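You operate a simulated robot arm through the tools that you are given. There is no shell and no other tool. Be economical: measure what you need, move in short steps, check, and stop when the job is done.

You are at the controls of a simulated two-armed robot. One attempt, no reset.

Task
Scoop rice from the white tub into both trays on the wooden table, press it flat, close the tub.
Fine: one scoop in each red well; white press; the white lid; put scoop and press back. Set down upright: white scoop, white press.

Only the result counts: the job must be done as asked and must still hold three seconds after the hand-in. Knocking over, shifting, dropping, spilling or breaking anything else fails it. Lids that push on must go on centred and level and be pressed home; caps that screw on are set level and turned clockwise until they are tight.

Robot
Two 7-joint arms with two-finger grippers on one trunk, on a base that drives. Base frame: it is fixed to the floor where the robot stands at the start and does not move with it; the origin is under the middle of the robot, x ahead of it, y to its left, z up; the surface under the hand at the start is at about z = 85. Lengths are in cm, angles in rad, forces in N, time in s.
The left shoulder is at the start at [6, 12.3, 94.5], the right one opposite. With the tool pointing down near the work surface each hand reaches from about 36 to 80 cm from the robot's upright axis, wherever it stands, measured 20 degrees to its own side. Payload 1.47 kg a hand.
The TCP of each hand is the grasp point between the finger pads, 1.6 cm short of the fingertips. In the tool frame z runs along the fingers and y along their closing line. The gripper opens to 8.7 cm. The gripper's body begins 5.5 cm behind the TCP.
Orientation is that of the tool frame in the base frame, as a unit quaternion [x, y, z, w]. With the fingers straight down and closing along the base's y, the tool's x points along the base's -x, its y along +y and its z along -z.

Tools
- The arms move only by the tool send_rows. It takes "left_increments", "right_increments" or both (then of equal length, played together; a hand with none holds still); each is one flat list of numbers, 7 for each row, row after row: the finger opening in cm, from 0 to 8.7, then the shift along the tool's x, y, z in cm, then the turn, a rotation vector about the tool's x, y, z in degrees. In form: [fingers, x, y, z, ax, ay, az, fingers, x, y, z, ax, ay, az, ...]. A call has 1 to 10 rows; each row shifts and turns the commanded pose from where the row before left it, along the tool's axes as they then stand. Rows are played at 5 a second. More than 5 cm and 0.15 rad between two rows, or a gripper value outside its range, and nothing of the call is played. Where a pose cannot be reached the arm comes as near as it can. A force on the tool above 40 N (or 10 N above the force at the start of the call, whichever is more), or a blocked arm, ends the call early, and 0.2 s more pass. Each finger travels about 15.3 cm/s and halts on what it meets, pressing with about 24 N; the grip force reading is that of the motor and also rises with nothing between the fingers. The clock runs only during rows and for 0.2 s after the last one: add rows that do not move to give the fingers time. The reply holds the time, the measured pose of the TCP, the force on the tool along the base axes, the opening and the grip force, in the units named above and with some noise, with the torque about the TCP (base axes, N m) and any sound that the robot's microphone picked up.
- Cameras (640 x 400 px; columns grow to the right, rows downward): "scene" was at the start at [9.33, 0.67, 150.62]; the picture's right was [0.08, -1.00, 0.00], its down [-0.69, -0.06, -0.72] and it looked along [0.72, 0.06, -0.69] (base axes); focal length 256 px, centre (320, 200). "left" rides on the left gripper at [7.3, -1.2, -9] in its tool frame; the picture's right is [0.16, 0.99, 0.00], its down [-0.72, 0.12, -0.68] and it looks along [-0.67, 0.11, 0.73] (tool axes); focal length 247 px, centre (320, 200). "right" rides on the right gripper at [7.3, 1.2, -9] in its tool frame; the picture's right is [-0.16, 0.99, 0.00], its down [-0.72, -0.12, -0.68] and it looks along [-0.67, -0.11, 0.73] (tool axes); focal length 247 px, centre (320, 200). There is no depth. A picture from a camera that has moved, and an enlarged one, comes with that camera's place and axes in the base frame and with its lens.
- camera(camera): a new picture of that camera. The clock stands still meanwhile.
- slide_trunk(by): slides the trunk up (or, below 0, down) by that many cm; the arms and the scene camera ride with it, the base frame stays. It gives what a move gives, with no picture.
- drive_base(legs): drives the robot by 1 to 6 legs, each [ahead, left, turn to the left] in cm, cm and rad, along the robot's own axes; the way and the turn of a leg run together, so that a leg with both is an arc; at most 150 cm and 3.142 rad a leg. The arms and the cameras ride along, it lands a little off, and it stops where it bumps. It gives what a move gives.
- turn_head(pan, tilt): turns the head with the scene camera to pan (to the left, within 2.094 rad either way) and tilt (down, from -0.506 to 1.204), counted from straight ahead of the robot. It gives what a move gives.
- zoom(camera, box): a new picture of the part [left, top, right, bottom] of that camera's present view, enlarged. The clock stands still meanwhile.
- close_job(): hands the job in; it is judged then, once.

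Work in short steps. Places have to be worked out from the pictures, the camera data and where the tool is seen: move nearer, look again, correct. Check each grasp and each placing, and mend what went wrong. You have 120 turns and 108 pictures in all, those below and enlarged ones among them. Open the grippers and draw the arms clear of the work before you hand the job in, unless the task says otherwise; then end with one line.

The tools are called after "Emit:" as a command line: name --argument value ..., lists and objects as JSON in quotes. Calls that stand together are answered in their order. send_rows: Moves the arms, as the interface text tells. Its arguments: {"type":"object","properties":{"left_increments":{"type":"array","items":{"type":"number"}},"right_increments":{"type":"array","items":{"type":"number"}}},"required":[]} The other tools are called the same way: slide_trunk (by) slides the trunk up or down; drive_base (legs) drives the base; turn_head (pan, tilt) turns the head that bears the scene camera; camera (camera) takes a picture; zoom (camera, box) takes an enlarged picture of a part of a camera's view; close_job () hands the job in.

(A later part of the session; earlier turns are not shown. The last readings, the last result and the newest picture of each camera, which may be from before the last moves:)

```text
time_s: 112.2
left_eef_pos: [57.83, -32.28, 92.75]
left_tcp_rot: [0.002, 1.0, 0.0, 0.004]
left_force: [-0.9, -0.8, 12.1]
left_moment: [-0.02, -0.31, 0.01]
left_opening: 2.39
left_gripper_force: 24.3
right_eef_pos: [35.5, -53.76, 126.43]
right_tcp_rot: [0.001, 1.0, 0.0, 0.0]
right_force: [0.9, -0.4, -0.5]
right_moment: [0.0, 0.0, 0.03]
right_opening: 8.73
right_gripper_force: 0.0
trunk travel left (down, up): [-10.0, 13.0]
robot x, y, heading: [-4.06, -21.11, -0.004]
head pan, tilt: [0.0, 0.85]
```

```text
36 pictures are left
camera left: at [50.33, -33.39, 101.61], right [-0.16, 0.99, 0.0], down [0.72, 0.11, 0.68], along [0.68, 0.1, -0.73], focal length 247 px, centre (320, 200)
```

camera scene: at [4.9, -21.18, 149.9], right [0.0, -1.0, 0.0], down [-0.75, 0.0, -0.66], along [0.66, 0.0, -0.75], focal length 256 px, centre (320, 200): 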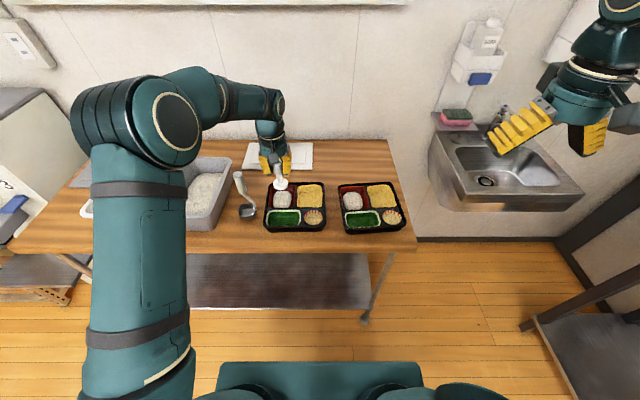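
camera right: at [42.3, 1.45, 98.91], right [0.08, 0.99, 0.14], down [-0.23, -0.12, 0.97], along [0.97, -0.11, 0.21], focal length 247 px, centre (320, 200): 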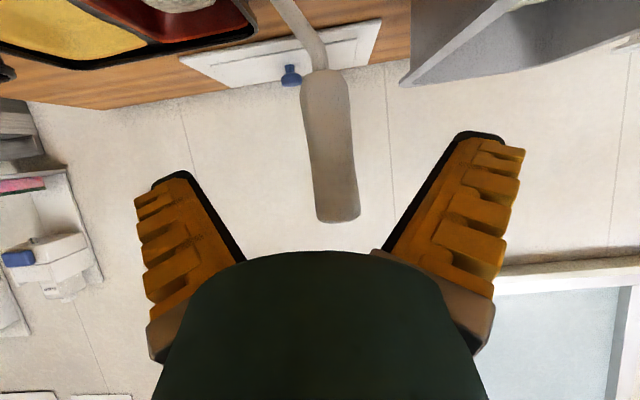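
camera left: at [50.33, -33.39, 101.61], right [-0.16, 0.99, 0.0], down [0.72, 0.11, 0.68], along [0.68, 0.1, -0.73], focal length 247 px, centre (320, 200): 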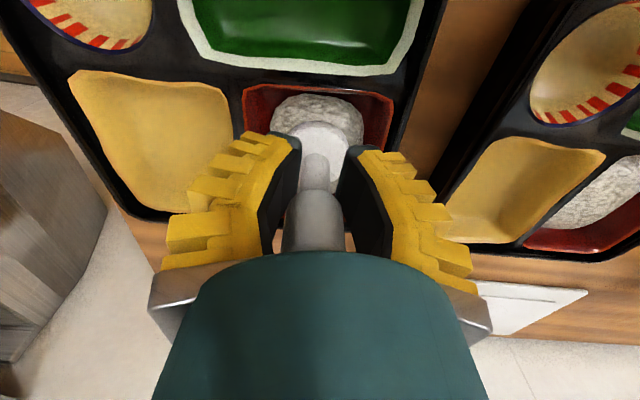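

Pressing; the handle slides up toward the palm. Keep pushing until the palm bears.

Emit:
send_rows --left_increments '[0, 0, 0, 0.4, 0, 0, 0, 0, 0, 0, 0.4, 0, 0, 0, 0, 0, 0, 0, 0, 0, 0]'

Emit:
send_rows --left_increments '[0, 0, 0, 0.3, 0, 0, 0, 0, 0, 0, 0.3, 0, 0, 0, 0, 0, 0, 0, 0, 0, 0]'

Emit:
zoom --camera "left" --box '[200, 50, 440, 260]'

```text
time_s: 113.0
left_eef_pos: [57.72, -32.36, 91.73]
left_tcp_rot: [0.002, 1.0, 0.0, 0.001]
left_force: [-0.6, 0.2, 0.0]
left_moment: [0.05, -0.03, 0.0]
left_opening: 0.01
left_gripper_force: 23.9
right_eef_pos: [35.72, -53.83, 126.2]
right_tcp_rot: [0.002, 1.0, 0.0, -0.001]
right_force: [-1.5, 0.8, -0.1]
right_moment: [0.04, 0.0, -0.01]
right_opening: 8.68
right_gripper_force: 0.1
trunk travel left (down, up): [-10.0, 13.0]
robot x, y, heading: [-4.11, -20.92, -0.006]
head pan, tilt: [0.0, 0.85]
```

```text
time_s: 113.8
left_eef_pos: [57.8, -32.34, 91.25]
left_tcp_rot: [0.001, 1.0, -0.001, 0.003]
left_force: [-0.6, -0.2, -0.3]
left_moment: [0.02, -0.02, 0.0]
left_opening: 0.0
left_gripper_force: 24.3
right_eef_pos: [35.7, -53.73, 126.25]
right_tcp_rot: [0.002, 1.0, 0.001, -0.001]
right_force: [0.8, 0.8, 0.8]
right_moment: [-0.03, -0.06, -0.02]
right_opening: 8.68
right_gripper_force: 0.0
trunk travel left (down, up): [-10.0, 13.0]
robot x, y, heading: [-3.86, -20.99, -0.004]
head pan, tilt: [0.0, 0.85]
```

```text
1.90 times, centred on (320, 155) of left
camera zoom: at [50.4, -33.45, 100.14], right [-0.16, 0.99, 0.0], down [0.72, 0.11, 0.68], along [0.68, 0.1, -0.73], focal length 470 px, centre (320, 286)
```

zoom: 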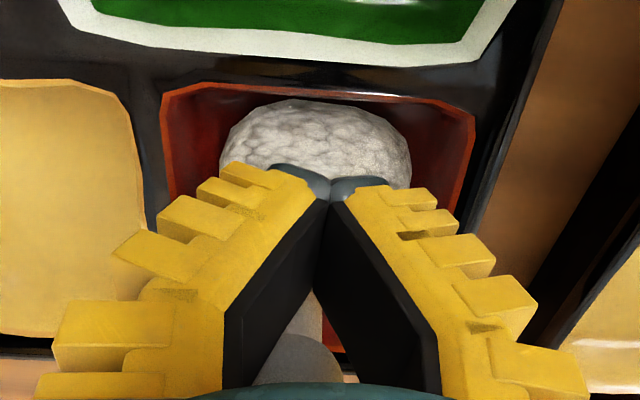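

The press popped out behind the fingers. Look from the scene camera before moving.

Emit:
zoom --camera "scene" --box '[320, 140, 410, 230]'

```text
4.44 times, centred on (365, 185) of scene
camera zoom: at [4.89, -21.19, 149.9], right [0.0, -1.0, 0.0], down [-0.75, 0.0, -0.66], along [0.66, 0.0, -0.75], focal length 1138 px, centre (120, 267)
```

zoom: 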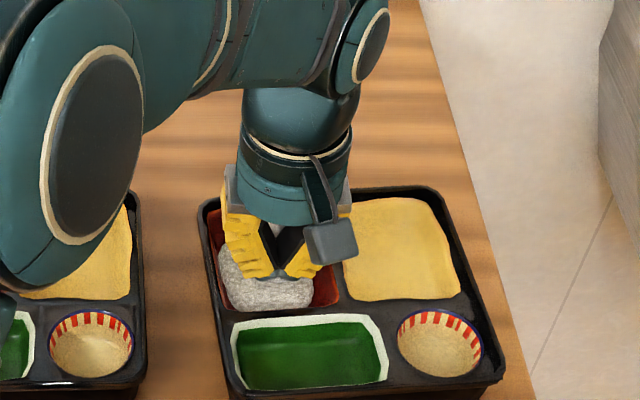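

Hidden behind the hand. I'll turn the right hand so its camera views from the right side.

Emit:
send_rows --right_increments '[8.7, 0, 0, 2, 0, 0, -8.5, 8.7, 0, 0, 2, 0, 0, -8.5, 8.7, 0, 0, 2, 0, 0, -8.5, 8.7, 0, 0, 2, 0, 0, -8.5, 8.7, 0, 0, 2, 0, 0, -8.5]'

Emit:
camera --camera "right"

```text
time_s: 115.0
left_eef_pos: [57.9, -32.36, 91.28]
left_tcp_rot: [0.002, 1.0, -0.001, 0.002]
left_force: [0.3, 0.6, -0.6]
left_moment: [0.0, -0.02, -0.03]
left_opening: 0.01
left_gripper_force: 24.5
right_eef_pos: [35.09, -52.16, 115.78]
right_tcp_rot: [-0.362, 0.932, -0.001, -0.001]
right_force: [0.3, 0.3, 0.0]
right_moment: [0.02, -0.01, 0.0]
right_opening: 8.7
right_gripper_force: 0.0
right hand out of reach, approached as far as the arm can: row 5
trunk travel left (down, up): [-10.0, 13.0]
robot x, y, heading: [-3.96, -20.74, -0.003]
head pan, tilt: [0.0, 0.85]
```

```text
33 pictures are left
camera right: at [28.89, -56.13, 124.73], right [-0.55, 0.84, 0.0], down [0.61, 0.4, 0.68], along [0.57, 0.37, -0.73], focal length 247 px, centre (320, 200)
```

right: 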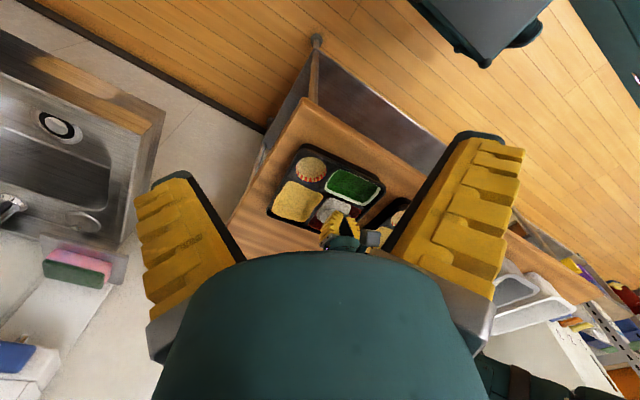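

Emit:
zoom --camera "right" --box '[270, 150, 400, 252]'

```text
3.92 times, centred on (335, 201) of right
camera zoom: at [28.89, -56.13, 124.73], right [-0.55, 0.84, 0.0], down [0.61, 0.4, 0.68], along [0.57, 0.37, -0.73], focal length 968 px, centre (261, 196)
```

zoom: 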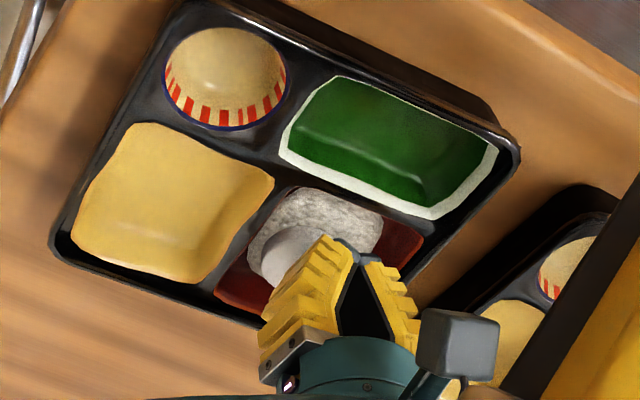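

The press stands on the lump just beyond the fingers, around (60.8, −32.5). I'll rise 1.6 cm, open wide, and move +x so the handle comes between the fingers.

Emit:
send_rows --left_increments '[0, 0, 0, -0.8, 0, 0, 0, 0, 0, 0, -0.8, 0, 0, 0, 8.7, 0, 0, 0, 0, 0, 0, 8.7, 0, 0, 0, 0, 0, 0]'

Emit:
camera --camera "left"

```text
time_s: 116.0
left_eef_pos: [57.66, -32.43, 92.87]
left_tcp_rot: [0.002, 1.0, -0.001, 0.003]
left_force: [-0.7, -0.9, 0.6]
left_moment: [0.02, -0.01, 0.01]
left_opening: 8.67
left_gripper_force: 0.1
right_eef_pos: [35.16, -52.19, 115.74]
right_tcp_rot: [-0.36, 0.933, 0.0, 0.0]
right_force: [0.3, 0.2, 0.2]
right_moment: [0.04, 0.04, -0.04]
right_opening: 8.72
right_gripper_force: 0.1
trunk travel left (down, up): [-10.0, 13.0]
robot x, y, heading: [-4.42, -20.75, 0.003]
head pan, tilt: [0.0, 0.85]
```

```text
31 pictures are left
camera left: at [50.37, -33.44, 101.75], right [-0.16, 0.99, 0.0], down [0.72, 0.11, 0.68], along [0.68, 0.1, -0.73], focal length 247 px, centre (320, 200)
```

left: 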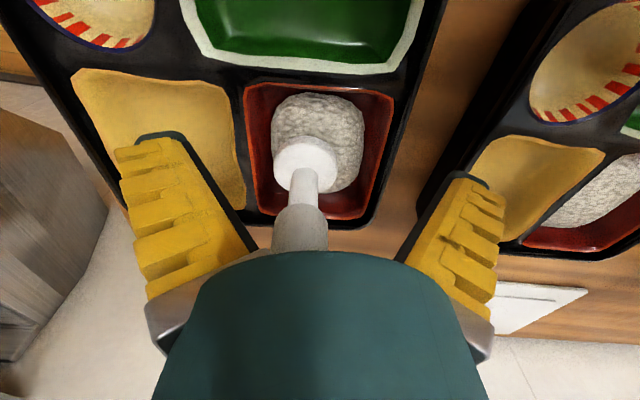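

The press stands upright on the lump, slightly off-centre at (59.4, −33.1). Move around it and grip.

Emit:
send_rows --left_increments '[8.7, -0.9, -0.35, -0.3, 0, 0, 0, 8.7, -0.8, -0.35, -0.3, 0, 0, 0, 8.7, 0, 0, 0, 0, 0, 0, 5, 0, 0, 0, 0, 0, 0, 3, 0, 0, 0, 0, 0, 0, 0, 0, 0, 0, 0, 0, 0, 0, 0, 0, 0, 0, 0, 0, 0, 0, 0, 0, 0, 0, 0]'

Emit:
camera --camera "left"

```text
time_s: 117.8
left_eef_pos: [59.47, -33.01, 93.44]
left_tcp_rot: [0.002, 1.0, -0.001, 0.003]
left_force: [-0.2, 0.0, 6.6]
left_moment: [0.02, 0.07, 0.02]
left_opening: 2.24
left_gripper_force: 24.0
right_eef_pos: [34.98, -52.25, 115.86]
right_tcp_rot: [-0.36, 0.933, 0.0, 0.0]
right_force: [0.5, 0.2, -1.1]
right_moment: [-0.01, 0.0, -0.04]
right_opening: 8.7
right_gripper_force: 0.1
trunk travel left (down, up): [-10.0, 13.0]
robot x, y, heading: [-4.38, -21.34, -0.004]
head pan, tilt: [0.0, 0.85]
```

```text
30 pictures are left
camera left: at [52.06, -34.15, 102.44], right [-0.16, 0.99, 0.0], down [0.72, 0.12, 0.68], along [0.68, 0.1, -0.73], focal length 247 px, centre (320, 200)
```

left: 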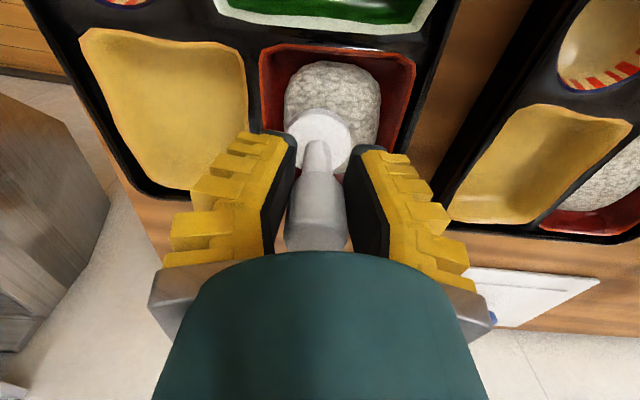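

Gripped. Lift slightly, recentre over the lump by (−0.8, +0.6), lower to contact.

Emit:
send_rows --left_increments '[0, 0, 0, -0.8, 0, 0, 0, 0, 0.8, 0.6, 0, 0, 0, 0, 0, 0, 0, 0.5, 0, 0, 0, 0, 0, 0, 0.3, 0, 0, 0, 0, 0, 0, 0.15, 0, 0, 0, 0, 0, 0, 0, 0, 0, 0]'

Emit:
send_rows --left_increments '[0, 0, 0, 0.25, 0, 0, 0, 0, 0, 0, 0, 0, 0, 0]'

```text
time_s: 119.2
left_eef_pos: [58.59, -32.33, 93.42]
left_tcp_rot: [0.001, 1.0, -0.002, 0.004]
left_force: [2.9, -1.1, 12.7]
left_moment: [-0.1, -0.31, -0.02]
left_opening: 2.34
left_gripper_force: 23.8
right_eef_pos: [35.05, -52.17, 115.81]
right_tcp_rot: [-0.361, 0.933, 0.0, 0.001]
right_force: [-0.3, -0.2, -0.4]
right_moment: [-0.01, -0.04, -0.01]
right_opening: 8.7
right_gripper_force: 0.1
trunk travel left (down, up): [-10.0, 13.0]
robot x, y, heading: [-3.97, -21.22, -0.004]
head pan, tilt: [0.0, 0.85]
```

```text
time_s: 119.8
left_eef_pos: [58.74, -32.49, 93.29]
left_tcp_rot: [0.002, 1.0, -0.002, 0.005]
left_force: [6.0, -2.4, 22.3]
left_moment: [-0.07, -0.61, -0.07]
left_opening: 2.84
left_gripper_force: 24.3
right_eef_pos: [34.85, -52.22, 115.88]
right_tcp_rot: [-0.359, 0.933, 0.0, 0.0]
right_force: [-0.8, -0.6, 0.3]
right_moment: [0.02, -0.01, -0.01]
right_opening: 8.69
right_gripper_force: 0.0
trunk travel left (down, up): [-10.0, 13.0]
robot x, y, heading: [-3.98, -21.08, -0.002]
head pan, tilt: [0.0, 0.85]
```

Contact established at 22 N. Open slightly and slide down so the palm presses the handle top.

Emit:
send_rows --left_increments '[3.6, 0, 0, -0.2, 0, 0, 0, 3.8, 0, 0, 0, 0, 0, 0, 3.8, 0, 0, 0.9, 0, 0, 0, 3.8, 0, 0, 0.9, 0, 0, 0]'

Emit:
camera --camera "left"

```text
time_s: 120.8
left_eef_pos: [58.76, -32.29, 91.35]
left_tcp_rot: [0.002, 1.0, -0.001, 0.002]
left_force: [-0.3, 0.2, 0.1]
left_moment: [0.01, 0.0, -0.01]
left_opening: 4.38
left_gripper_force: 3.8
right_eef_pos: [35.03, -52.27, 115.75]
right_tcp_rot: [-0.36, 0.933, 0.0, 0.0]
right_force: [0.7, -0.2, -0.8]
right_moment: [-0.01, 0.02, 0.03]
right_opening: 8.72
right_gripper_force: 0.1
trunk travel left (down, up): [-10.0, 13.0]
robot x, y, heading: [-4.32, -21.3, 0.003]
head pan, tilt: [0.0, 0.85]
```

```text
29 pictures are left
camera left: at [51.29, -33.37, 100.25], right [-0.15, 0.99, 0.0], down [0.72, 0.11, 0.68], along [0.68, 0.1, -0.73], focal length 247 px, centre (320, 200)
```

left: 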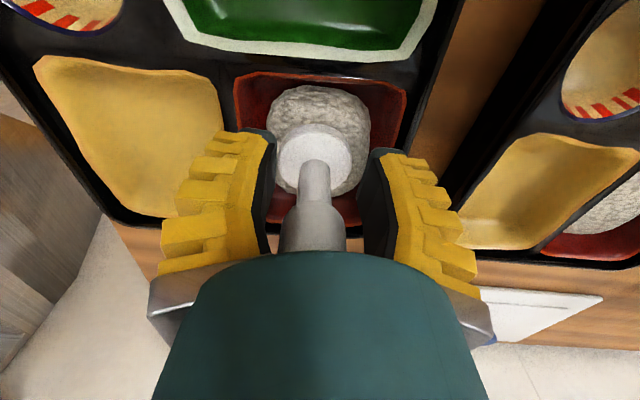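

Well centred now. Lower until the palm bears and press.

Emit:
send_rows --left_increments '[3.8, 0, 0, 0.5, 0, 0, 0, 3.8, 0, 0, 0.25, 0, 0, 0, 3.8, 0, 0, 0, 0, 0, 0]'

Emit:
send_rows --left_increments '[3.8, 0, 0, 0.25, 0, 0, 0, 3.8, 0, 0, 0.2, 0, 0, 0, 3.8, 0, 0, 0.15, 0, 0, 0, 3.8, 0, 0, 0.1, 0, 0, 0, 3.8, 0, 0, 0, 0, 0, 0]'

```text
time_s: 121.6
left_eef_pos: [58.71, -32.29, 90.75]
left_tcp_rot: [0.002, 1.0, -0.001, 0.003]
left_force: [-0.2, 0.4, -0.3]
left_moment: [-0.01, -0.03, -0.01]
left_opening: 4.38
left_gripper_force: 4.4
right_eef_pos: [35.04, -52.17, 115.74]
right_tcp_rot: [-0.36, 0.933, 0.0, -0.001]
right_force: [-0.1, -0.1, -0.8]
right_moment: [0.0, -0.03, -0.03]
right_opening: 8.71
right_gripper_force: 0.1
trunk travel left (down, up): [-10.0, 13.0]
robot x, y, heading: [-4.14, -21.29, 0.002]
head pan, tilt: [0.0, 0.85]
```

```text
time_s: 122.8
left_eef_pos: [58.7, -32.42, 90.45]
left_tcp_rot: [0.0, 1.0, -0.002, 0.006]
left_force: [-0.1, 1.7, 35.7]
left_moment: [0.01, -0.1, 0.02]
left_opening: 4.12
left_gripper_force: 4.0
right_eef_pos: [34.84, -52.2, 115.95]
right_tcp_rot: [-0.36, 0.933, 0.0, 0.0]
right_force: [-0.2, 0.6, 0.2]
right_moment: [-0.02, -0.01, 0.0]
right_opening: 8.7
right_gripper_force: 0.1
trunk travel left (down, up): [-10.0, 13.0]
robot x, y, heading: [-3.93, -21.06, -0.001]
head pan, tilt: [0.0, 0.85]
```

35.7 N at the same height as tray 1. Raise around the press, grip and lift away.

Emit:
send_rows --left_increments '[3.8, 0, 0, -0.6, 0, 0, 0, 3.8, 0, 0, -1, 0, 0, 0, 3.8, 0, 0, -1, 0, 0, 0, 3.8, 0, 0, -0.9, 0, 0, 0, 2.8, 0, 0, 0, 0, 0, 0, 0, 0, 0, 0, 0, 0, 0, 0, 0, 0, 0, 0, 0, 0, 0, 0, 0, 0, 0, 0, 0]'

Emit:
send_rows --left_increments '[0, 0, 0, -1, 0, 0, 0, 0, 0, 0, -3, 0, 0, 0, 0, 0, 0, -4, 0, 0, 0, 0, 0, 0, -4, 0, 0, 0, 0, 0, 0, -4.5, 0, 0, 0, 0, 0, 0, -4.5, 0, 0, 0]'

Emit:
camera --camera "left"

Emit:
zoom --camera "scene" --box '[255, 170, 415, 245]'

```text
time_s: 124.6
left_eef_pos: [58.53, -32.35, 93.59]
left_tcp_rot: [0.001, 1.0, -0.001, 0.002]
left_force: [-1.3, 1.7, 4.8]
left_moment: [0.09, 0.15, -0.01]
left_opening: 2.23
left_gripper_force: 24.3
right_eef_pos: [34.98, -52.12, 115.8]
right_tcp_rot: [-0.36, 0.933, -0.001, 0.0]
right_force: [-0.3, 0.2, -0.2]
right_moment: [0.01, 0.02, 0.04]
right_opening: 8.69
right_gripper_force: 0.0
trunk travel left (down, up): [-10.0, 13.0]
robot x, y, heading: [-4.15, -21.44, -0.004]
head pan, tilt: [0.0, 0.85]
```

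```text
time_s: 126.0
left_eef_pos: [58.6, -32.24, 114.55]
left_tcp_rot: [0.002, 1.0, -0.001, 0.003]
left_force: [0.7, 0.3, -1.4]
left_moment: [0.0, 0.0, 0.01]
left_opening: 2.02
left_gripper_force: 23.6
right_eef_pos: [35.19, -52.21, 115.85]
right_tcp_rot: [-0.36, 0.933, 0.001, 0.0]
right_force: [-0.5, -0.6, 0.1]
right_moment: [-0.01, -0.01, -0.03]
right_opening: 8.7
right_gripper_force: 0.1
trunk travel left (down, up): [-10.0, 13.0]
robot x, y, heading: [-4.13, -21.25, -0.006]
head pan, tilt: [0.0, 0.85]
```

```text
28 pictures are left
camera left: at [51.17, -33.38, 123.52], right [-0.15, 0.99, 0.0], down [0.72, 0.11, 0.68], along [0.68, 0.1, -0.73], focal length 247 px, centre (320, 200)
```

left: 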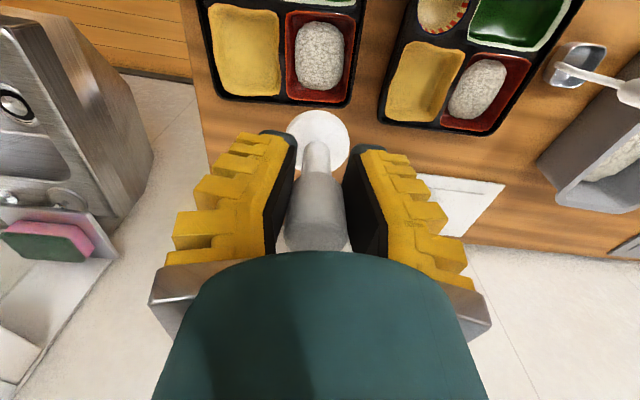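

```text
4.00 times, centred on (335, 208) of scene
camera zoom: at [4.87, -21.18, 149.9], right [0.0, -1.0, 0.0], down [-0.75, 0.0, -0.66], along [0.66, 0.0, -0.75], focal length 1024 px, centre (260, 170)
```

zoom: 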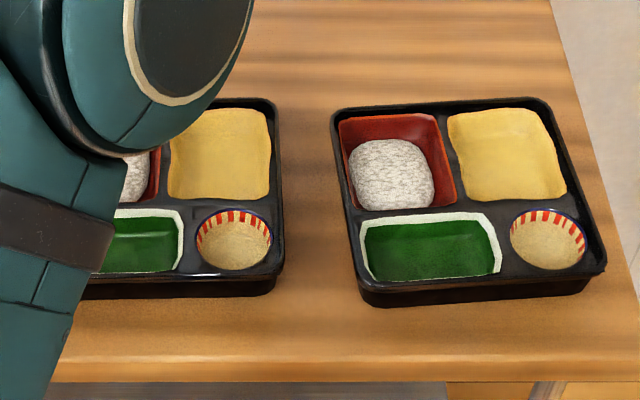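

Both lumps are flattened. Now carry the press back left, high above everything.

Emit:
send_rows --left_increments '[0, 0.2, 2, 0, 0, 0, 0, 0, 0.4, 4, 0, 0, 0, 0, 0, 0.4, 4, 0, 0, 0, 0, 0, 0.4, 4, 0, 0, 0, 0, 0, 0.4, 4, 0, 0, 0, 0, 0, 0.4, 4, 0, 0, 0, 0, 0, 0.4, 4, 0, 0, 0, 0, 0, 0.4, 4, 0, 0, 0, 0, 0, 0.4, 4, 0, 0, 0, 0, 0, 0.4, 4, 0, 0, 0, 0]' --right_increments '[8.7, 0, 0, -1.5, 0, 0, 8.5, 8.7, 0, 0, -1.5, 0, 0, 8.5, 8.7, 0, 0, -1.5, 0, 0, 8.5, 8.7, 0, 0, -1.5, 0, 0, 8.5, 8.7, 0, 0, -1.5, 0, 0, 8.5, 8.7, 0, 0, 0, 0, 0, 0, 8.7, 0, 0, 0, 0, 0, 0, 8.7, 0, 0, 0, 0, 0, 0, 8.7, 0, 0, 0, 0, 0, 0, 8.7, 0, 0, 0, 0, 0, 0]'

Emit:
send_rows --left_increments '[0, 0.5, 4, 0, 0, 0, 0, 0, 0.5, 4, 0, 0, 0, 0, 0, 0.5, 4, 0, 0, 0, 0, 0, 0.5, 4, 0, 0, 0, 0, 0, 0.5, 4, 0, 0, 0, 0, 0, 0.1, 1.2, 0, 0, 0, 0]'

Emit:
drive_base --legs '[[0, 30, 0]]'

Emit:
camera --camera "left"

```text
time_s: 128.2
left_eef_pos: [54.71, 5.76, 114.67]
left_tcp_rot: [0.002, 1.0, 0.0, 0.002]
left_force: [0.1, 0.0, -2.0]
left_moment: [-0.04, 0.01, 0.03]
left_opening: 1.88
left_gripper_force: 23.9
right_eef_pos: [35.07, -52.07, 123.33]
right_tcp_rot: [0.001, 1.0, -0.002, -0.001]
right_force: [0.3, 0.5, 0.3]
right_moment: [-0.03, 0.03, 0.01]
right_opening: 8.71
right_gripper_force: 0.1
trunk travel left (down, up): [-10.0, 13.0]
robot x, y, heading: [-3.72, -20.95, -0.003]
head pan, tilt: [0.0, 0.85]
```

```text
time_s: 129.6
left_eef_pos: [52.43, 26.96, 114.47]
left_tcp_rot: [0.001, 1.0, 0.0, 0.003]
left_force: [0.4, -0.9, -1.5]
left_moment: [0.03, 0.01, -0.01]
left_opening: 1.85
left_gripper_force: 24.4
right_eef_pos: [35.17, -52.21, 123.24]
right_tcp_rot: [0.001, 1.0, 0.0, -0.001]
right_force: [0.7, -0.3, -0.1]
right_moment: [0.04, -0.03, -0.01]
right_opening: 8.69
right_gripper_force: 0.0
trunk travel left (down, up): [-10.0, 13.0]
robot x, y, heading: [-3.96, -21.15, -0.002]
head pan, tilt: [0.0, 0.85]
```

```text
time_s: 132.8
left_eef_pos: [52.2, 57.31, 114.49]
left_tcp_rot: [0.001, 1.0, -0.002, 0.003]
left_force: [0.0, 0.2, -1.2]
left_moment: [-0.01, 0.04, 0.0]
left_opening: 1.89
left_gripper_force: 24.0
right_eef_pos: [35.37, -21.73, 123.25]
right_tcp_rot: [0.0, 1.0, 0.0, -0.001]
right_force: [0.3, 0.6, 0.5]
right_moment: [0.0, 0.0, 0.0]
right_opening: 8.72
right_gripper_force: 0.1
trunk travel left (down, up): [-10.0, 13.0]
robot x, y, heading: [-3.99, 8.91, -0.002]
head pan, tilt: [0.0, 0.85]
```

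```text
26 pictures are left
camera left: at [44.81, 56.22, 123.37], right [-0.16, 0.99, 0.0], down [0.72, 0.12, 0.68], along [0.68, 0.11, -0.73], focal length 247 px, centre (320, 200)
```

left: 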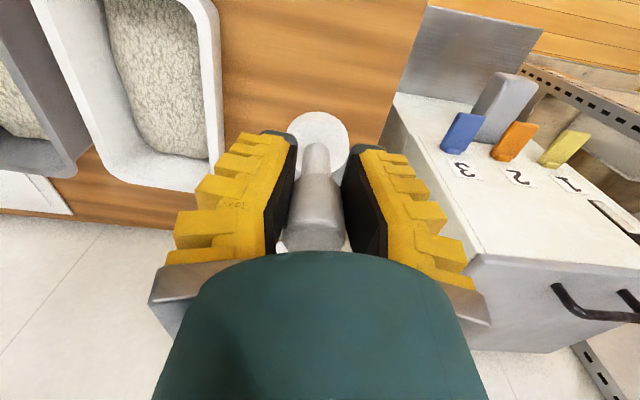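

Directly above the original spot. Lower and feel for the table.

Emit:
send_rows --left_increments '[0, 0, -0.3, 4.5, 0, 0, 0, 0, 0, 0, 4.5, 0, 0, 0, 0, 0, 0, 4.5, 0, 0, 0, 0, 0, 0, 4.5, 0, 0, 0, 0, 0, 0, 2, 0, 0, 0, 0, 0, 0, 0.5, 0, 0, 0]'

Emit:
send_rows --left_increments '[0, 0, 0, 0.4, 0, 0, 0, 0, 0, 0, 0, 0, 0, 0]'

Emit:
send_rows --left_increments '[0, 0, 0, 0.4, 0, 0, 0, 0, 0, 0, 0, 0, 0, 0]'

```text
time_s: 134.2
left_eef_pos: [52.12, 57.11, 93.91]
left_tcp_rot: [0.0, 1.0, 0.0, 0.003]
left_force: [-0.2, -0.3, -1.5]
left_moment: [-0.02, 0.03, 0.02]
left_opening: 1.84
left_gripper_force: 24.0
right_eef_pos: [35.31, -21.7, 123.21]
right_tcp_rot: [0.0, 1.0, -0.001, -0.001]
right_force: [0.0, -0.2, 0.8]
right_moment: [-0.02, 0.02, 0.01]
right_opening: 8.7
right_gripper_force: 0.1
trunk travel left (down, up): [-10.0, 13.0]
robot x, y, heading: [-4.29, 8.95, -0.003]
head pan, tilt: [0.0, 0.85]
```

```text
time_s: 134.8
left_eef_pos: [52.28, 57.16, 93.49]
left_tcp_rot: [0.0, 1.0, -0.001, 0.002]
left_force: [-0.2, -0.2, -1.4]
left_moment: [0.0, 0.0, 0.0]
left_opening: 1.86
left_gripper_force: 23.3
right_eef_pos: [35.23, -21.67, 123.27]
right_tcp_rot: [-0.001, 1.0, -0.001, -0.001]
right_force: [-0.4, 0.0, 0.5]
right_moment: [-0.01, 0.0, 0.01]
right_opening: 8.72
right_gripper_force: 0.0
trunk travel left (down, up): [-10.0, 13.0]
robot x, y, heading: [-4.16, 8.8, 0.007]
head pan, tilt: [0.0, 0.85]
```

```text
time_s: 135.4
left_eef_pos: [52.2, 57.03, 93.11]
left_tcp_rot: [-0.001, 1.0, 0.0, 0.003]
left_force: [1.0, -0.3, -1.6]
left_moment: [-0.01, 0.04, -0.03]
left_opening: 1.85
left_gripper_force: 23.7
right_eef_pos: [35.36, -21.63, 123.36]
right_tcp_rot: [0.001, 1.0, -0.001, 0.0]
right_force: [-0.5, 0.3, -0.3]
right_moment: [0.0, 0.03, -0.03]
right_opening: 8.7
right_gripper_force: 0.1
trunk travel left (down, up): [-10.0, 13.0]
robot x, y, heading: [-4.11, 9.26, 0.0]
head pan, tilt: [0.0, 0.85]
```

Emit:
send_rows --left_increments '[0, 0, 0, 0.35, 0, 0, 0, 0, 0, 0, 0, 0, 0, 0]'

Emit:
send_rows --left_increments '[0, 0, 0, 0.3, 0, 0, 0, 0, 0, 0, 0, 0, 0, 0]'

Emit:
send_rows --left_increments '[0, 0, 0, 0.25, 0, 0, 0, 0, 0, 0, 0, 0, 0, 0]'

```text
time_s: 136.0
left_eef_pos: [52.29, 57.14, 92.73]
left_tcp_rot: [0.0, 1.0, -0.001, 0.002]
left_force: [0.6, -0.2, -2.1]
left_moment: [0.01, -0.01, -0.03]
left_opening: 1.84
left_gripper_force: 23.9
right_eef_pos: [35.29, -21.72, 123.18]
right_tcp_rot: [0.001, 1.0, 0.0, -0.001]
right_force: [0.2, 0.7, 0.4]
right_moment: [-0.02, -0.02, -0.01]
right_opening: 8.7
right_gripper_force: 0.0
trunk travel left (down, up): [-10.0, 13.0]
robot x, y, heading: [-4.08, 9.09, -0.004]
head pan, tilt: [0.0, 0.85]
```

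```text
time_s: 136.6
left_eef_pos: [52.34, 57.04, 92.52]
left_tcp_rot: [-0.001, 1.0, 0.0, 0.003]
left_force: [0.0, -0.5, -1.1]
left_moment: [0.01, 0.01, 0.0]
left_opening: 1.83
left_gripper_force: 23.8
right_eef_pos: [35.35, -21.77, 123.29]
right_tcp_rot: [0.0, 1.0, 0.0, -0.001]
right_force: [0.1, 0.0, -0.3]
right_moment: [-0.01, -0.01, -0.03]
right_opening: 8.73
right_gripper_force: 0.1
trunk travel left (down, up): [-10.0, 13.0]
robot x, y, heading: [-3.93, 9.37, -0.001]
head pan, tilt: [0.0, 0.85]
```

```text
time_s: 137.2
left_eef_pos: [52.24, 57.17, 92.27]
left_tcp_rot: [0.0, 1.0, 0.0, 0.003]
left_force: [-0.2, 1.3, -1.3]
left_moment: [-0.02, 0.05, 0.03]
left_opening: 1.83
left_gripper_force: 23.6
right_eef_pos: [35.27, -21.8, 123.21]
right_tcp_rot: [-0.001, 1.0, 0.0, 0.0]
right_force: [-0.5, -0.2, 1.0]
right_moment: [0.05, -0.02, -0.01]
right_opening: 8.68
right_gripper_force: 0.0
trunk travel left (down, up): [-10.0, 13.0]
robot x, y, heading: [-4.06, 9.23, -0.001]
head pan, tilt: [0.0, 0.85]
```

No contact yet; continue with small steps.

Emit:
send_rows --left_increments '[0, 0, 0, 0.3, 0, 0, 0, 0, 0, 0, 0, 0, 0, 0]'

Emit:
send_rows --left_increments '[0, 0, 0, 0.3, 0, 0, 0, 0, 0, 0, 0, 0, 0, 0]'

Emit:
zoom --camera "left" --box '[200, 50, 440, 260]'

```text
time_s: 137.8
left_eef_pos: [52.23, 57.18, 91.96]
left_tcp_rot: [0.0, 1.0, -0.001, 0.002]
left_force: [-0.5, 0.2, -0.8]
left_moment: [0.04, 0.02, -0.01]
left_opening: 1.8
left_gripper_force: 23.5
right_eef_pos: [35.23, -21.76, 123.32]
right_tcp_rot: [0.0, 1.0, 0.0, 0.0]
right_force: [-0.3, 0.5, -0.3]
right_moment: [-0.01, 0.01, -0.01]
right_opening: 8.7
right_gripper_force: 0.1
trunk travel left (down, up): [-10.0, 13.0]
robot x, y, heading: [-3.7, 9.1, 0.002]
head pan, tilt: [0.0, 0.85]
```

```text
time_s: 138.4
left_eef_pos: [52.26, 56.96, 91.78]
left_tcp_rot: [0.0, 1.0, 0.0, 0.004]
left_force: [2.6, 0.7, 6.7]
left_moment: [-0.04, -0.11, 0.02]
left_opening: 1.95
left_gripper_force: 24.3
right_eef_pos: [35.27, -21.81, 123.29]
right_tcp_rot: [0.0, 1.0, 0.0, 0.0]
right_force: [-0.4, 0.1, 0.4]
right_moment: [-0.01, 0.01, 0.0]
right_opening: 8.71
right_gripper_force: 0.1
trunk travel left (down, up): [-10.0, 13.0]
robot x, y, heading: [-4.25, 9.33, 0.003]
head pan, tilt: [0.0, 0.85]
```

```text
1.90 times, centred on (320, 155) of left
camera zoom: at [44.88, 55.93, 100.71], right [-0.16, 0.99, 0.0], down [0.72, 0.12, 0.69], along [0.68, 0.11, -0.73], focal length 470 px, centre (320, 286)
```

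zoom: 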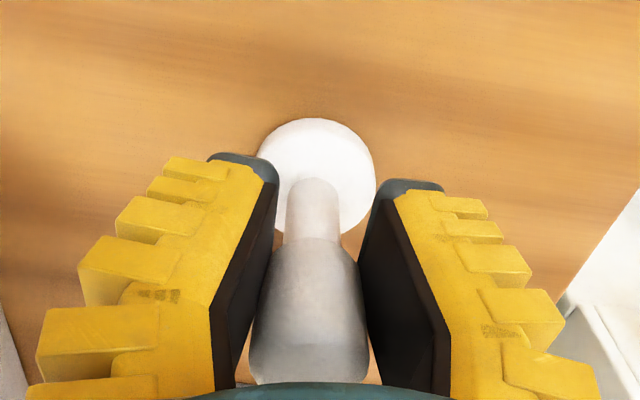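

Contact (8 N). Open slowly and withdraw straight up.

Emit:
send_rows --left_increments '[2.8, 0, 0, 0, 0, 0, 0, 4.5, 0, 0, 0, 0, 0, 0, 8.7, 0, 0, 0, 0, 0, 0, 8.7, 0, 0, -1, 0, 0, 0, 8.7, 0, 0, -3, 0, 0, 0, 8.7, 0, 0, -4, 0, 0, 0, 8.7, 0, 0, -4, 0, 0, 0, 8.7, 0, 0, -4, 0, 0, 0]'

Emit:
camera --camera "left"

```text
time_s: 140.2
left_eef_pos: [52.01, 57.06, 107.82]
left_tcp_rot: [0.0, 1.0, 0.0, 0.002]
left_force: [1.3, -0.4, 0.3]
left_moment: [0.0, 0.02, 0.0]
left_opening: 8.73
left_gripper_force: 0.1
right_eef_pos: [35.15, -21.86, 123.33]
right_tcp_rot: [0.0, 1.0, 0.0, -0.001]
right_force: [0.1, 0.6, -0.1]
right_moment: [0.01, -0.02, 0.01]
right_opening: 8.71
right_gripper_force: 0.1
trunk travel left (down, up): [-10.0, 13.0]
robot x, y, heading: [-4.05, 9.17, -0.001]
head pan, tilt: [0.0, 0.85]
```

```text
24 pictures are left
camera left: at [44.7, 55.96, 116.66], right [-0.16, 0.99, 0.0], down [0.72, 0.12, 0.68], along [0.68, 0.11, -0.73], focal length 247 px, centre (320, 200)
```

left: 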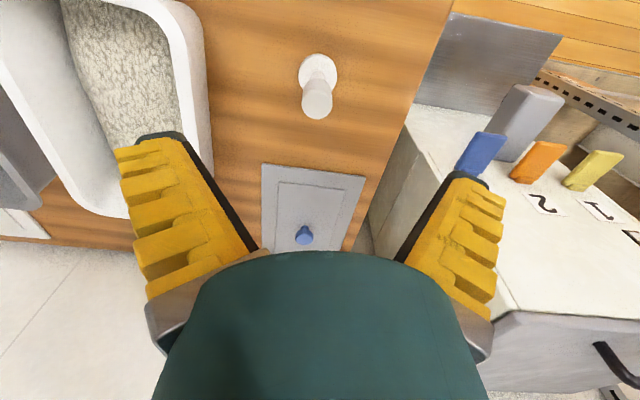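

Press is standing upright at its place. Retract the left arm, drive ahead ~11.5 cm to reach the lid, and view.

Emit:
send_rows --left_increments '[8.7, 2.6, 0, -3.8, 0, 0, 0, 8.7, 2.6, 0, -3.8, 0, 0, 0, 8.7, 2.6, 0, -3.8, 0, 0, 0, 8.7, 2.6, 0, -3.8, 0, 0, 0, 8.7, 2.6, 0, -3.8, 0, 0, 0]'

Emit:
drive_base --legs '[[11.5, 0, 0]]'

Emit:
send_rows --right_increments '[8.7, -3, 2, 0.5, 0, 0, 0, 8.7, -4, 2, 0.5, 0, 0, 0, 8.7, -4, 2, 0.5, 0, 0, 0, 8.7, -4, 2, 0.5, 0, 0, 0, 8.7, -4, 2, 0.5, 0, 0, 0, 8.7, -4, 2, 0.5, 0, 0, 0, 8.7, -4, 2, 0.5, 0, 0, 0, 8.7, -3, 1.5, 0.5, 0, 0, 0]'

Emit:
camera --camera "right"

```text
time_s: 141.4
left_eef_pos: [38.84, 57.15, 126.6]
left_tcp_rot: [0.001, 1.0, -0.002, 0.003]
left_force: [-0.7, -0.5, -0.6]
left_moment: [0.04, 0.01, -0.01]
left_opening: 8.7
left_gripper_force: 0.0
right_eef_pos: [35.09, -21.7, 123.22]
right_tcp_rot: [0.0, 1.0, 0.001, 0.0]
right_force: [-0.3, 0.1, 0.0]
right_moment: [-0.02, 0.0, -0.01]
right_opening: 8.69
right_gripper_force: 0.0
trunk travel left (down, up): [-10.0, 13.0]
robot x, y, heading: [-4.32, 9.13, 0.002]
head pan, tilt: [0.0, 0.85]
```

```text
time_s: 142.6
left_eef_pos: [50.53, 57.04, 126.58]
left_tcp_rot: [0.001, 1.0, -0.001, 0.002]
left_force: [0.7, 0.2, 0.6]
left_moment: [0.01, 0.02, -0.03]
left_opening: 8.69
left_gripper_force: 0.0
right_eef_pos: [46.68, -21.81, 123.27]
right_tcp_rot: [0.0, 1.0, 0.0, -0.002]
right_force: [0.9, -0.1, 0.1]
right_moment: [-0.01, 0.01, 0.0]
right_opening: 8.69
right_gripper_force: 0.1
trunk travel left (down, up): [-10.0, 13.0]
robot x, y, heading: [7.3, 8.79, -0.002]
head pan, tilt: [0.0, 0.85]
```

```text
time_s: 144.4
left_eef_pos: [50.55, 57.14, 126.63]
left_tcp_rot: [0.001, 1.0, -0.001, 0.003]
left_force: [-0.4, -0.7, -0.4]
left_moment: [0.05, 0.0, 0.0]
left_opening: 8.7
left_gripper_force: 0.0
right_eef_pos: [59.25, -16.6, 120.49]
right_tcp_rot: [0.003, 1.0, 0.0, 0.0]
right_force: [-0.3, 0.5, -0.2]
right_moment: [-0.02, 0.01, -0.03]
right_opening: 8.69
right_gripper_force: 0.1
right hand out of reach, approached as far as the arm can: row 4, 5, 6, 7, 8
trunk travel left (down, up): [-10.0, 13.0]
robot x, y, heading: [7.39, 9.37, -0.001]
head pan, tilt: [0.0, 0.85]
```

```text
23 pictures are left
camera right: at [52.0, -15.46, 129.3], right [0.16, 0.99, 0.0], down [0.72, -0.12, 0.68], along [0.67, -0.11, -0.73], focal length 247 px, centre (320, 200)
```

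right: 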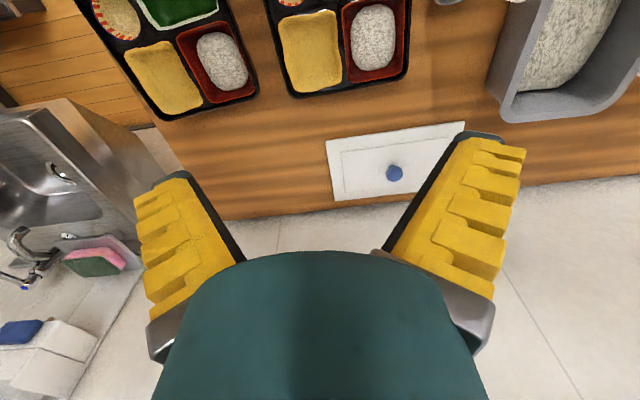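

The knob is at (84.5, −5.1). The reach is longer lower down, so lower first, then extend.

Emit:
send_rows --right_increments '[8.7, 0, 0, 4.5, 0, 0, 0, 8.7, 0, 0, 4.5, 0, 0, 0, 8.7, 0, 0, 4.5, 0, 0, 0, 8.7, 0, 0, 4.5, 0, 0, 0, 8.7, -4.5, 0, 0, 0, 0, 0, 8.7, -4.5, 0, 0, 0, 0, 0, 8.7, -4, 1, 0, 0, 0, 0, 8.7, -4, 2, 0, 0, 0, 0, 8.7, -3, 3, 0, 0, 0, 0, 8.7, -2, 3.5, 0, 0, 0, 0]'

Emit:
camera --camera "right"

```text
time_s: 146.6
left_eef_pos: [50.42, 57.03, 126.57]
left_tcp_rot: [0.001, 1.0, -0.001, 0.002]
left_force: [1.0, 0.2, 0.4]
left_moment: [-0.03, -0.01, -0.01]
left_opening: 8.68
left_gripper_force: 0.1
right_eef_pos: [64.83, -17.34, 101.51]
right_tcp_rot: [0.001, 1.0, 0.0, -0.001]
right_force: [-0.1, 0.6, 0.3]
right_moment: [-0.02, -0.01, -0.02]
right_opening: 8.72
right_gripper_force: 0.1
right hand out of reach, approached as far as the arm can: row 6, 7, 8, 9, 10
trunk travel left (down, up): [-10.0, 13.0]
robot x, y, heading: [7.13, 9.19, -0.004]
head pan, tilt: [0.0, 0.85]
```

```text
22 pictures are left
camera right: at [57.58, -16.11, 110.38], right [0.16, 0.99, 0.0], down [0.72, -0.12, 0.68], along [0.67, -0.11, -0.73], focal length 247 px, centre (320, 200)
```

right: 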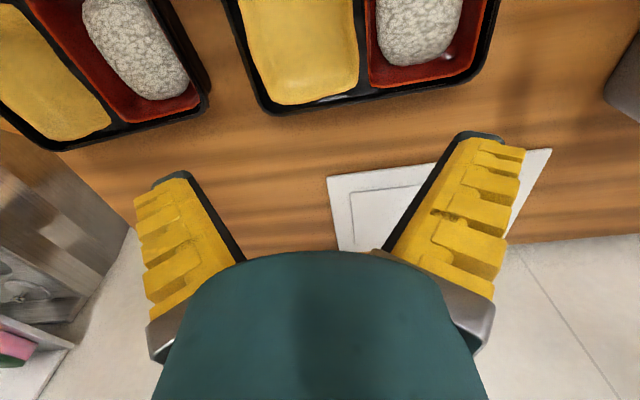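

Out of reach with the shoulders low. Raise the trunk 13 cm, then lower the hand and extend again.

Emit:
slide_trunk --by 13

Emit:
send_rows --right_increments '[8.7, 0, 0, 4.5, 0, 0, 0, 8.7, 0, 0, 4.5, 0, 0, 0, 8.7, 0, 0, 4.5, 0, 0, 0, 8.7, -4.5, 0, 0, 0, 0, 0, 8.7, -4, 2, 0, 0, 0, 0, 8.7, -4, 2.9, 0, 0, 0, 0, 8.7, -3.5, 3.5, 0, 0, 0, 0, 8.7, -3.5, 3.5, 0, 0, 0, 0]'

```text
time_s: 148.2
left_eef_pos: [50.41, 57.02, 139.49]
left_tcp_rot: [0.001, 1.0, -0.001, 0.003]
left_force: [-0.2, 0.2, 0.6]
left_moment: [0.01, 0.03, 0.01]
left_opening: 8.7
left_gripper_force: 0.0
right_eef_pos: [64.91, -17.26, 114.38]
right_tcp_rot: [0.002, 1.0, 0.0, -0.001]
right_force: [-0.5, -0.4, 0.3]
right_moment: [0.01, -0.02, -0.02]
right_opening: 8.69
right_gripper_force: 0.0
trunk travel left (down, up): [-23.0, 0.0]
robot x, y, heading: [7.27, 9.14, -0.0]
head pan, tilt: [0.0, 0.85]
```

```text
time_s: 150.0
left_eef_pos: [50.43, 57.03, 139.57]
left_tcp_rot: [0.001, 1.0, 0.0, 0.003]
left_force: [-0.1, 0.5, -0.3]
left_moment: [0.03, -0.02, -0.01]
left_opening: 8.7
left_gripper_force: 0.0
right_eef_pos: [67.74, -16.06, 100.21]
right_tcp_rot: [0.001, 1.0, 0.0, 0.0]
right_force: [-0.3, 0.6, 0.1]
right_moment: [0.02, 0.01, -0.03]
right_opening: 8.69
right_gripper_force: 0.1
right hand out of reach, approached as far as the arm can: row 4, 5, 6, 7, 8
trunk travel left (down, up): [-23.0, 0.0]
robot x, y, heading: [7.34, 9.2, -0.004]
head pan, tilt: [0.0, 0.85]
```

Still limited, likely by a joint limit rather than distance. The knob is round, so I'll try with the hand yawed 40° left.

Emit:
send_rows --right_increments '[8.7, 0, 0, -1, 0, 0, -8, 8.7, 0, 0, 0, 0, 0, -8, 8.7, 0, 0, 0, 0, 0, -8, 8.7, 0, 0, 0, 0, 0, -8, 8.7, 0, 0, 0, 0, 0, -8, 8.7, -3, -2.5, 0, 0, 0, 0, 8.7, -3, -2.5, 0, 0, 0, 0]'

```text
time_s: 151.6
left_eef_pos: [50.4, 57.04, 139.52]
left_tcp_rot: [0.001, 1.0, -0.001, 0.003]
left_force: [-1.5, 1.0, 0.7]
left_moment: [-0.01, 0.0, -0.02]
left_opening: 8.72
left_gripper_force: 0.1
right_eef_pos: [64.65, -12.46, 101.12]
right_tcp_rot: [-0.339, 0.941, -0.001, 0.001]
right_force: [0.2, -0.1, 0.1]
right_moment: [0.0, -0.04, -0.01]
right_opening: 8.7
right_gripper_force: 0.0
right hand out of reach, approached as far as the arm can: row 5, 6, 7
trunk travel left (down, up): [-23.0, 0.0]
robot x, y, heading: [7.45, 8.77, -0.001]
head pan, tilt: [0.0, 0.85]
```

That is worse; try yawing the other way (to about −40°).

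Emit:
send_rows --right_increments '[8.7, 0, 0, 0, 0, 0, 8, 8.7, 0, 0, 0, 0, 0, 8, 8.7, 0, 0, 0, 0, 0, 8, 8.7, 0, 0, 0, 0, 0, 8, 8.7, 0, 0, 0, 0, 0, 8, 8.7, 0, 0, 0, 0, 0, 8, 8.7, 0, 0, 0, 0, 0, 8, 8.7, 0, 0, 0, 0, 0, 8, 8.7, 0, 0, 0, 0, 0, 8, 8.7, 0, 0, 0, 0, 0, 8]'

Emit:
send_rows --right_increments '[8.7, -3, 2.5, 0, 0, 0, 0, 8.7, -3, 2.5, 0, 0, 0, 0, 8.7, -3, 2.5, 0, 0, 0, 0]'

```text
time_s: 153.8
left_eef_pos: [50.47, 57.16, 139.42]
left_tcp_rot: [0.001, 1.0, -0.001, 0.003]
left_force: [-0.2, 0.6, -0.2]
left_moment: [0.01, 0.0, -0.02]
left_opening: 8.71
left_gripper_force: 0.1
right_eef_pos: [64.71, -12.68, 101.16]
right_tcp_rot: [0.344, 0.939, -0.001, -0.001]
right_force: [-0.2, -0.1, -0.7]
right_moment: [0.01, 0.03, -0.02]
right_opening: 8.71
right_gripper_force: 0.0
trunk travel left (down, up): [-23.0, 0.0]
robot x, y, heading: [7.62, 9.08, 0.001]
head pan, tilt: [0.0, 0.85]
```

```text
time_s: 154.6
left_eef_pos: [50.51, 57.03, 139.6]
left_tcp_rot: [0.001, 1.0, -0.001, 0.002]
left_force: [0.2, 0.4, 0.0]
left_moment: [0.01, 0.0, 0.03]
left_opening: 8.73
left_gripper_force: 0.1
right_eef_pos: [68.72, -17.93, 100.49]
right_tcp_rot: [0.342, 0.94, 0.0, -0.002]
right_force: [0.2, -0.3, 0.0]
right_moment: [-0.03, -0.05, 0.01]
right_opening: 8.71
right_gripper_force: 0.1
right hand out of reach, approached as far as the arm can: row 1, 2, 3
trunk travel left (down, up): [-23.0, 0.0]
robot x, y, heading: [7.46, 9.2, -0.005]
head pan, tilt: [0.0, 0.85]
```

The right arm is stuck in an unfavourable posture; I'll use the left arm for the lid. Tuck the right arm and drive right so the lid lies on the left arm's side.

Emit:
send_rows --right_increments '[8.7, 0, 0, -3, 0, 0, -8, 8.7, 0, 0, -3, 0, 0, -8, 8.7, 0, 0, -3, 0, 0, -8, 8.7, 0, 0, -3, 0, 0, -8, 8.7, 0, 0, -3, 0, 0, -8, 8.7, 4, -1, -2, 0, 0, 0, 8.7, 4, -1, -2, 0, 0, 0, 8.7, 4, -1, -2, 0, 0, 0, 8.7, 4, -1, -2, 0, 0, 0, 8.7, 4, -1, -2, 0, 0, 0]'

Emit:
send_rows --right_increments '[8.7, 4, 0, -2, 0, 0, 0, 8.7, 4, 0, -2, 0, 0, 0]'

Emit:
drive_base --legs '[[0, -30, 0]]'

Emit:
send_rows --left_increments '[8.7, 0, -2, 4, 0, 0, 0, 8.7, 0, -2, 4, 0, 0, 0, 8.7, 0, -3, 3.5, 0, 0, 0, 8.7, 0, -3, 3.5, 0, 0, 0, 8.7, 0, -3, 3.5, 0, 0, 0, 8.7, -3, -3, 2, 0, 0, 0, 8.7, -3, -3, 2, 0, 0, 0, 8.7, -3, -3, 2, 0, 0, 0]'

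```text
time_s: 156.8
left_eef_pos: [50.39, 57.16, 139.46]
left_tcp_rot: [0.001, 1.0, -0.001, 0.003]
left_force: [-0.6, 0.9, 0.3]
left_moment: [-0.03, -0.05, 0.01]
left_opening: 8.7
left_gripper_force: 0.1
right_eef_pos: [46.58, -25.96, 127.06]
right_tcp_rot: [0.0, 1.0, -0.001, 0.0]
right_force: [-0.6, -0.3, 0.9]
right_moment: [-0.02, -0.07, -0.02]
right_opening: 8.7
right_gripper_force: 0.0
right hand out of reach, approached as far as the arm can: row 1, 2, 3, 4
trunk travel left (down, up): [-23.0, 0.0]
robot x, y, heading: [7.25, 8.88, -0.009]
head pan, tilt: [0.0, 0.85]
```

```text
time_s: 157.4
left_eef_pos: [50.44, 57.05, 139.55]
left_tcp_rot: [0.001, 1.0, -0.001, 0.002]
left_force: [0.2, -1.0, -0.2]
left_moment: [0.0, 0.04, -0.01]
left_opening: 8.71
left_gripper_force: 0.1
right_eef_pos: [38.65, -26.15, 131.16]
right_tcp_rot: [0.0, 1.0, 0.0, 0.0]
right_force: [-0.4, -0.2, 0.0]
right_moment: [-0.01, -0.01, 0.02]
right_opening: 8.73
right_gripper_force: 0.0
trunk travel left (down, up): [-23.0, 0.0]
robot x, y, heading: [7.31, 9.45, -0.005]
head pan, tilt: [0.0, 0.85]
```

```text
time_s: 160.6
left_eef_pos: [50.31, 27.43, 139.53]
left_tcp_rot: [0.0, 1.0, -0.001, 0.003]
left_force: [-0.2, -0.6, 0.1]
left_moment: [0.0, -0.01, -0.01]
left_opening: 8.72
left_gripper_force: 0.1
right_eef_pos: [38.89, -55.77, 131.09]
right_tcp_rot: [0.001, 1.0, -0.001, -0.001]
right_force: [-0.1, 0.4, 0.4]
right_moment: [0.01, 0.0, 0.0]
right_opening: 8.69
right_gripper_force: 0.0
trunk travel left (down, up): [-23.0, 0.0]
robot x, y, heading: [7.55, -20.53, 0.0]
head pan, tilt: [0.0, 0.85]
```

```text
time_s: 162.4
left_eef_pos: [59.59, 5.2, 114.83]
left_tcp_rot: [-0.001, 1.0, 0.0, 0.002]
left_force: [0.1, -0.8, 0.2]
left_moment: [0.01, 0.03, -0.01]
left_opening: 8.73
left_gripper_force: 0.1
right_eef_pos: [39.04, -55.87, 131.14]
right_tcp_rot: [0.0, 1.0, 0.0, -0.001]
right_force: [0.2, 0.0, 0.0]
right_moment: [0.03, 0.01, 0.02]
right_opening: 8.69
right_gripper_force: 0.0
trunk travel left (down, up): [-23.0, 0.0]
robot x, y, heading: [7.74, -20.71, -0.001]
head pan, tilt: [0.0, 0.85]
```

Left hand is clear; extend to above the knob.

Emit:
send_rows --left_increments '[8.7, -3.56, -1.47, 1.6, 0, 0, 0, 8.7, -3.56, -1.47, 1.6, 0, 0, 0, 8.7, -3.56, -1.47, 1.6, 0, 0, 0, 8.7, -3.56, -1.47, 1.6, 0, 0, 0, 8.7, -3.56, -1.47, 1.6, 0, 0, 0, 8.7, -3.56, -1.47, 1.6, 0, 0, 0, 8.7, -3.56, -1.47, 1.6, 0, 0, 0]'

Emit:
camera --camera "left"

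```text
time_s: 164.0
left_eef_pos: [83.67, -4.98, 104.0]
left_tcp_rot: [0.0, 1.0, -0.001, 0.001]
left_force: [0.6, -0.1, -0.9]
left_moment: [0.02, -0.01, -0.01]
left_opening: 8.68
left_gripper_force: 0.1
left hand out of reach, approached as far as the arm can: row 7
right_eef_pos: [38.97, -55.83, 131.05]
right_tcp_rot: [0.0, 1.0, 0.001, -0.002]
right_force: [0.3, 0.3, -0.4]
right_moment: [-0.01, 0.01, -0.04]
right_opening: 8.68
right_gripper_force: 0.0
trunk travel left (down, up): [-23.0, 0.0]
robot x, y, heading: [7.04, -20.26, 0.001]
head pan, tilt: [0.0, 0.85]
```

```text
21 pictures are left
camera left: at [76.23, -6.17, 112.96], right [-0.16, 0.99, 0.0], down [0.72, 0.12, 0.68], along [0.67, 0.11, -0.73], focal length 247 px, centre (320, 200)
```

left: 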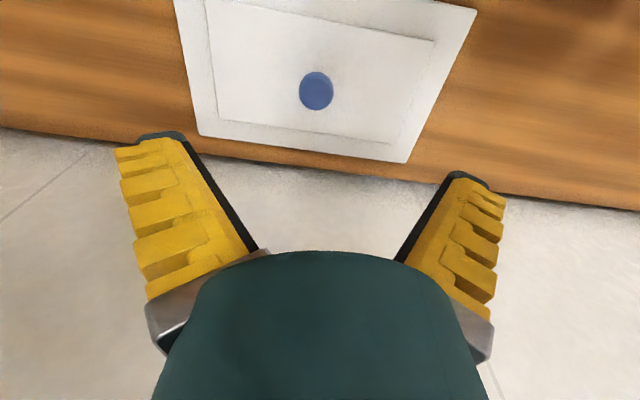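

Knob at about (84.1, −5.25), top near z 90. Drive 1.5 cm ahead for margin, then lower toward it.

Emit:
drive_base --legs '[[1.5, 0, 0]]'

Emit:
send_rows --left_increments '[8.7, 0.6, -0.2, 3.5, 0, 0, 0, 8.7, 0.3, 0, 3.5, 0, 0, 0, 8.7, 0, 0, 2, 0, 0, 0]'

Emit:
camera --camera "left"

```text
time_s: 164.8
left_eef_pos: [85.04, -4.97, 104.14]
left_tcp_rot: [-0.001, 1.0, -0.001, 0.002]
left_force: [-0.1, 0.0, 0.3]
left_moment: [0.02, 0.01, -0.03]
left_opening: 8.69
left_gripper_force: 0.1
right_eef_pos: [40.27, -55.82, 131.1]
right_tcp_rot: [-0.001, 1.0, 0.0, 0.0]
right_force: [0.4, -0.7, -0.6]
right_moment: [0.0, 0.01, 0.0]
right_opening: 8.72
right_gripper_force: 0.0
trunk travel left (down, up): [-23.0, 0.0]
robot x, y, heading: [8.85, -20.65, 0.0]
head pan, tilt: [0.0, 0.85]
```

```text
time_s: 165.6
left_eef_pos: [84.21, -5.36, 95.11]
left_tcp_rot: [0.0, 1.0, -0.001, 0.002]
left_force: [0.4, 1.3, 0.0]
left_moment: [-0.01, -0.05, -0.03]
left_opening: 8.73
left_gripper_force: 0.1
right_eef_pos: [40.34, -55.78, 131.02]
right_tcp_rot: [0.001, 1.0, 0.0, -0.001]
right_force: [0.3, -0.1, -0.3]
right_moment: [-0.05, -0.04, 0.01]
right_opening: 8.69
right_gripper_force: 0.1
trunk travel left (down, up): [-23.0, 0.0]
robot x, y, heading: [8.66, -20.97, -0.001]
head pan, tilt: [0.0, 0.85]
```

```text
20 pictures are left
camera left: at [76.72, -6.46, 104.03], right [-0.16, 0.99, 0.0], down [0.72, 0.12, 0.68], along [0.68, 0.11, -0.73], focal length 247 px, centre (320, 200)
```

left: 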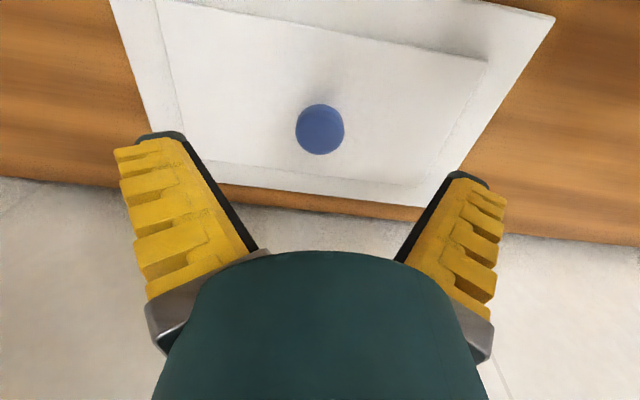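

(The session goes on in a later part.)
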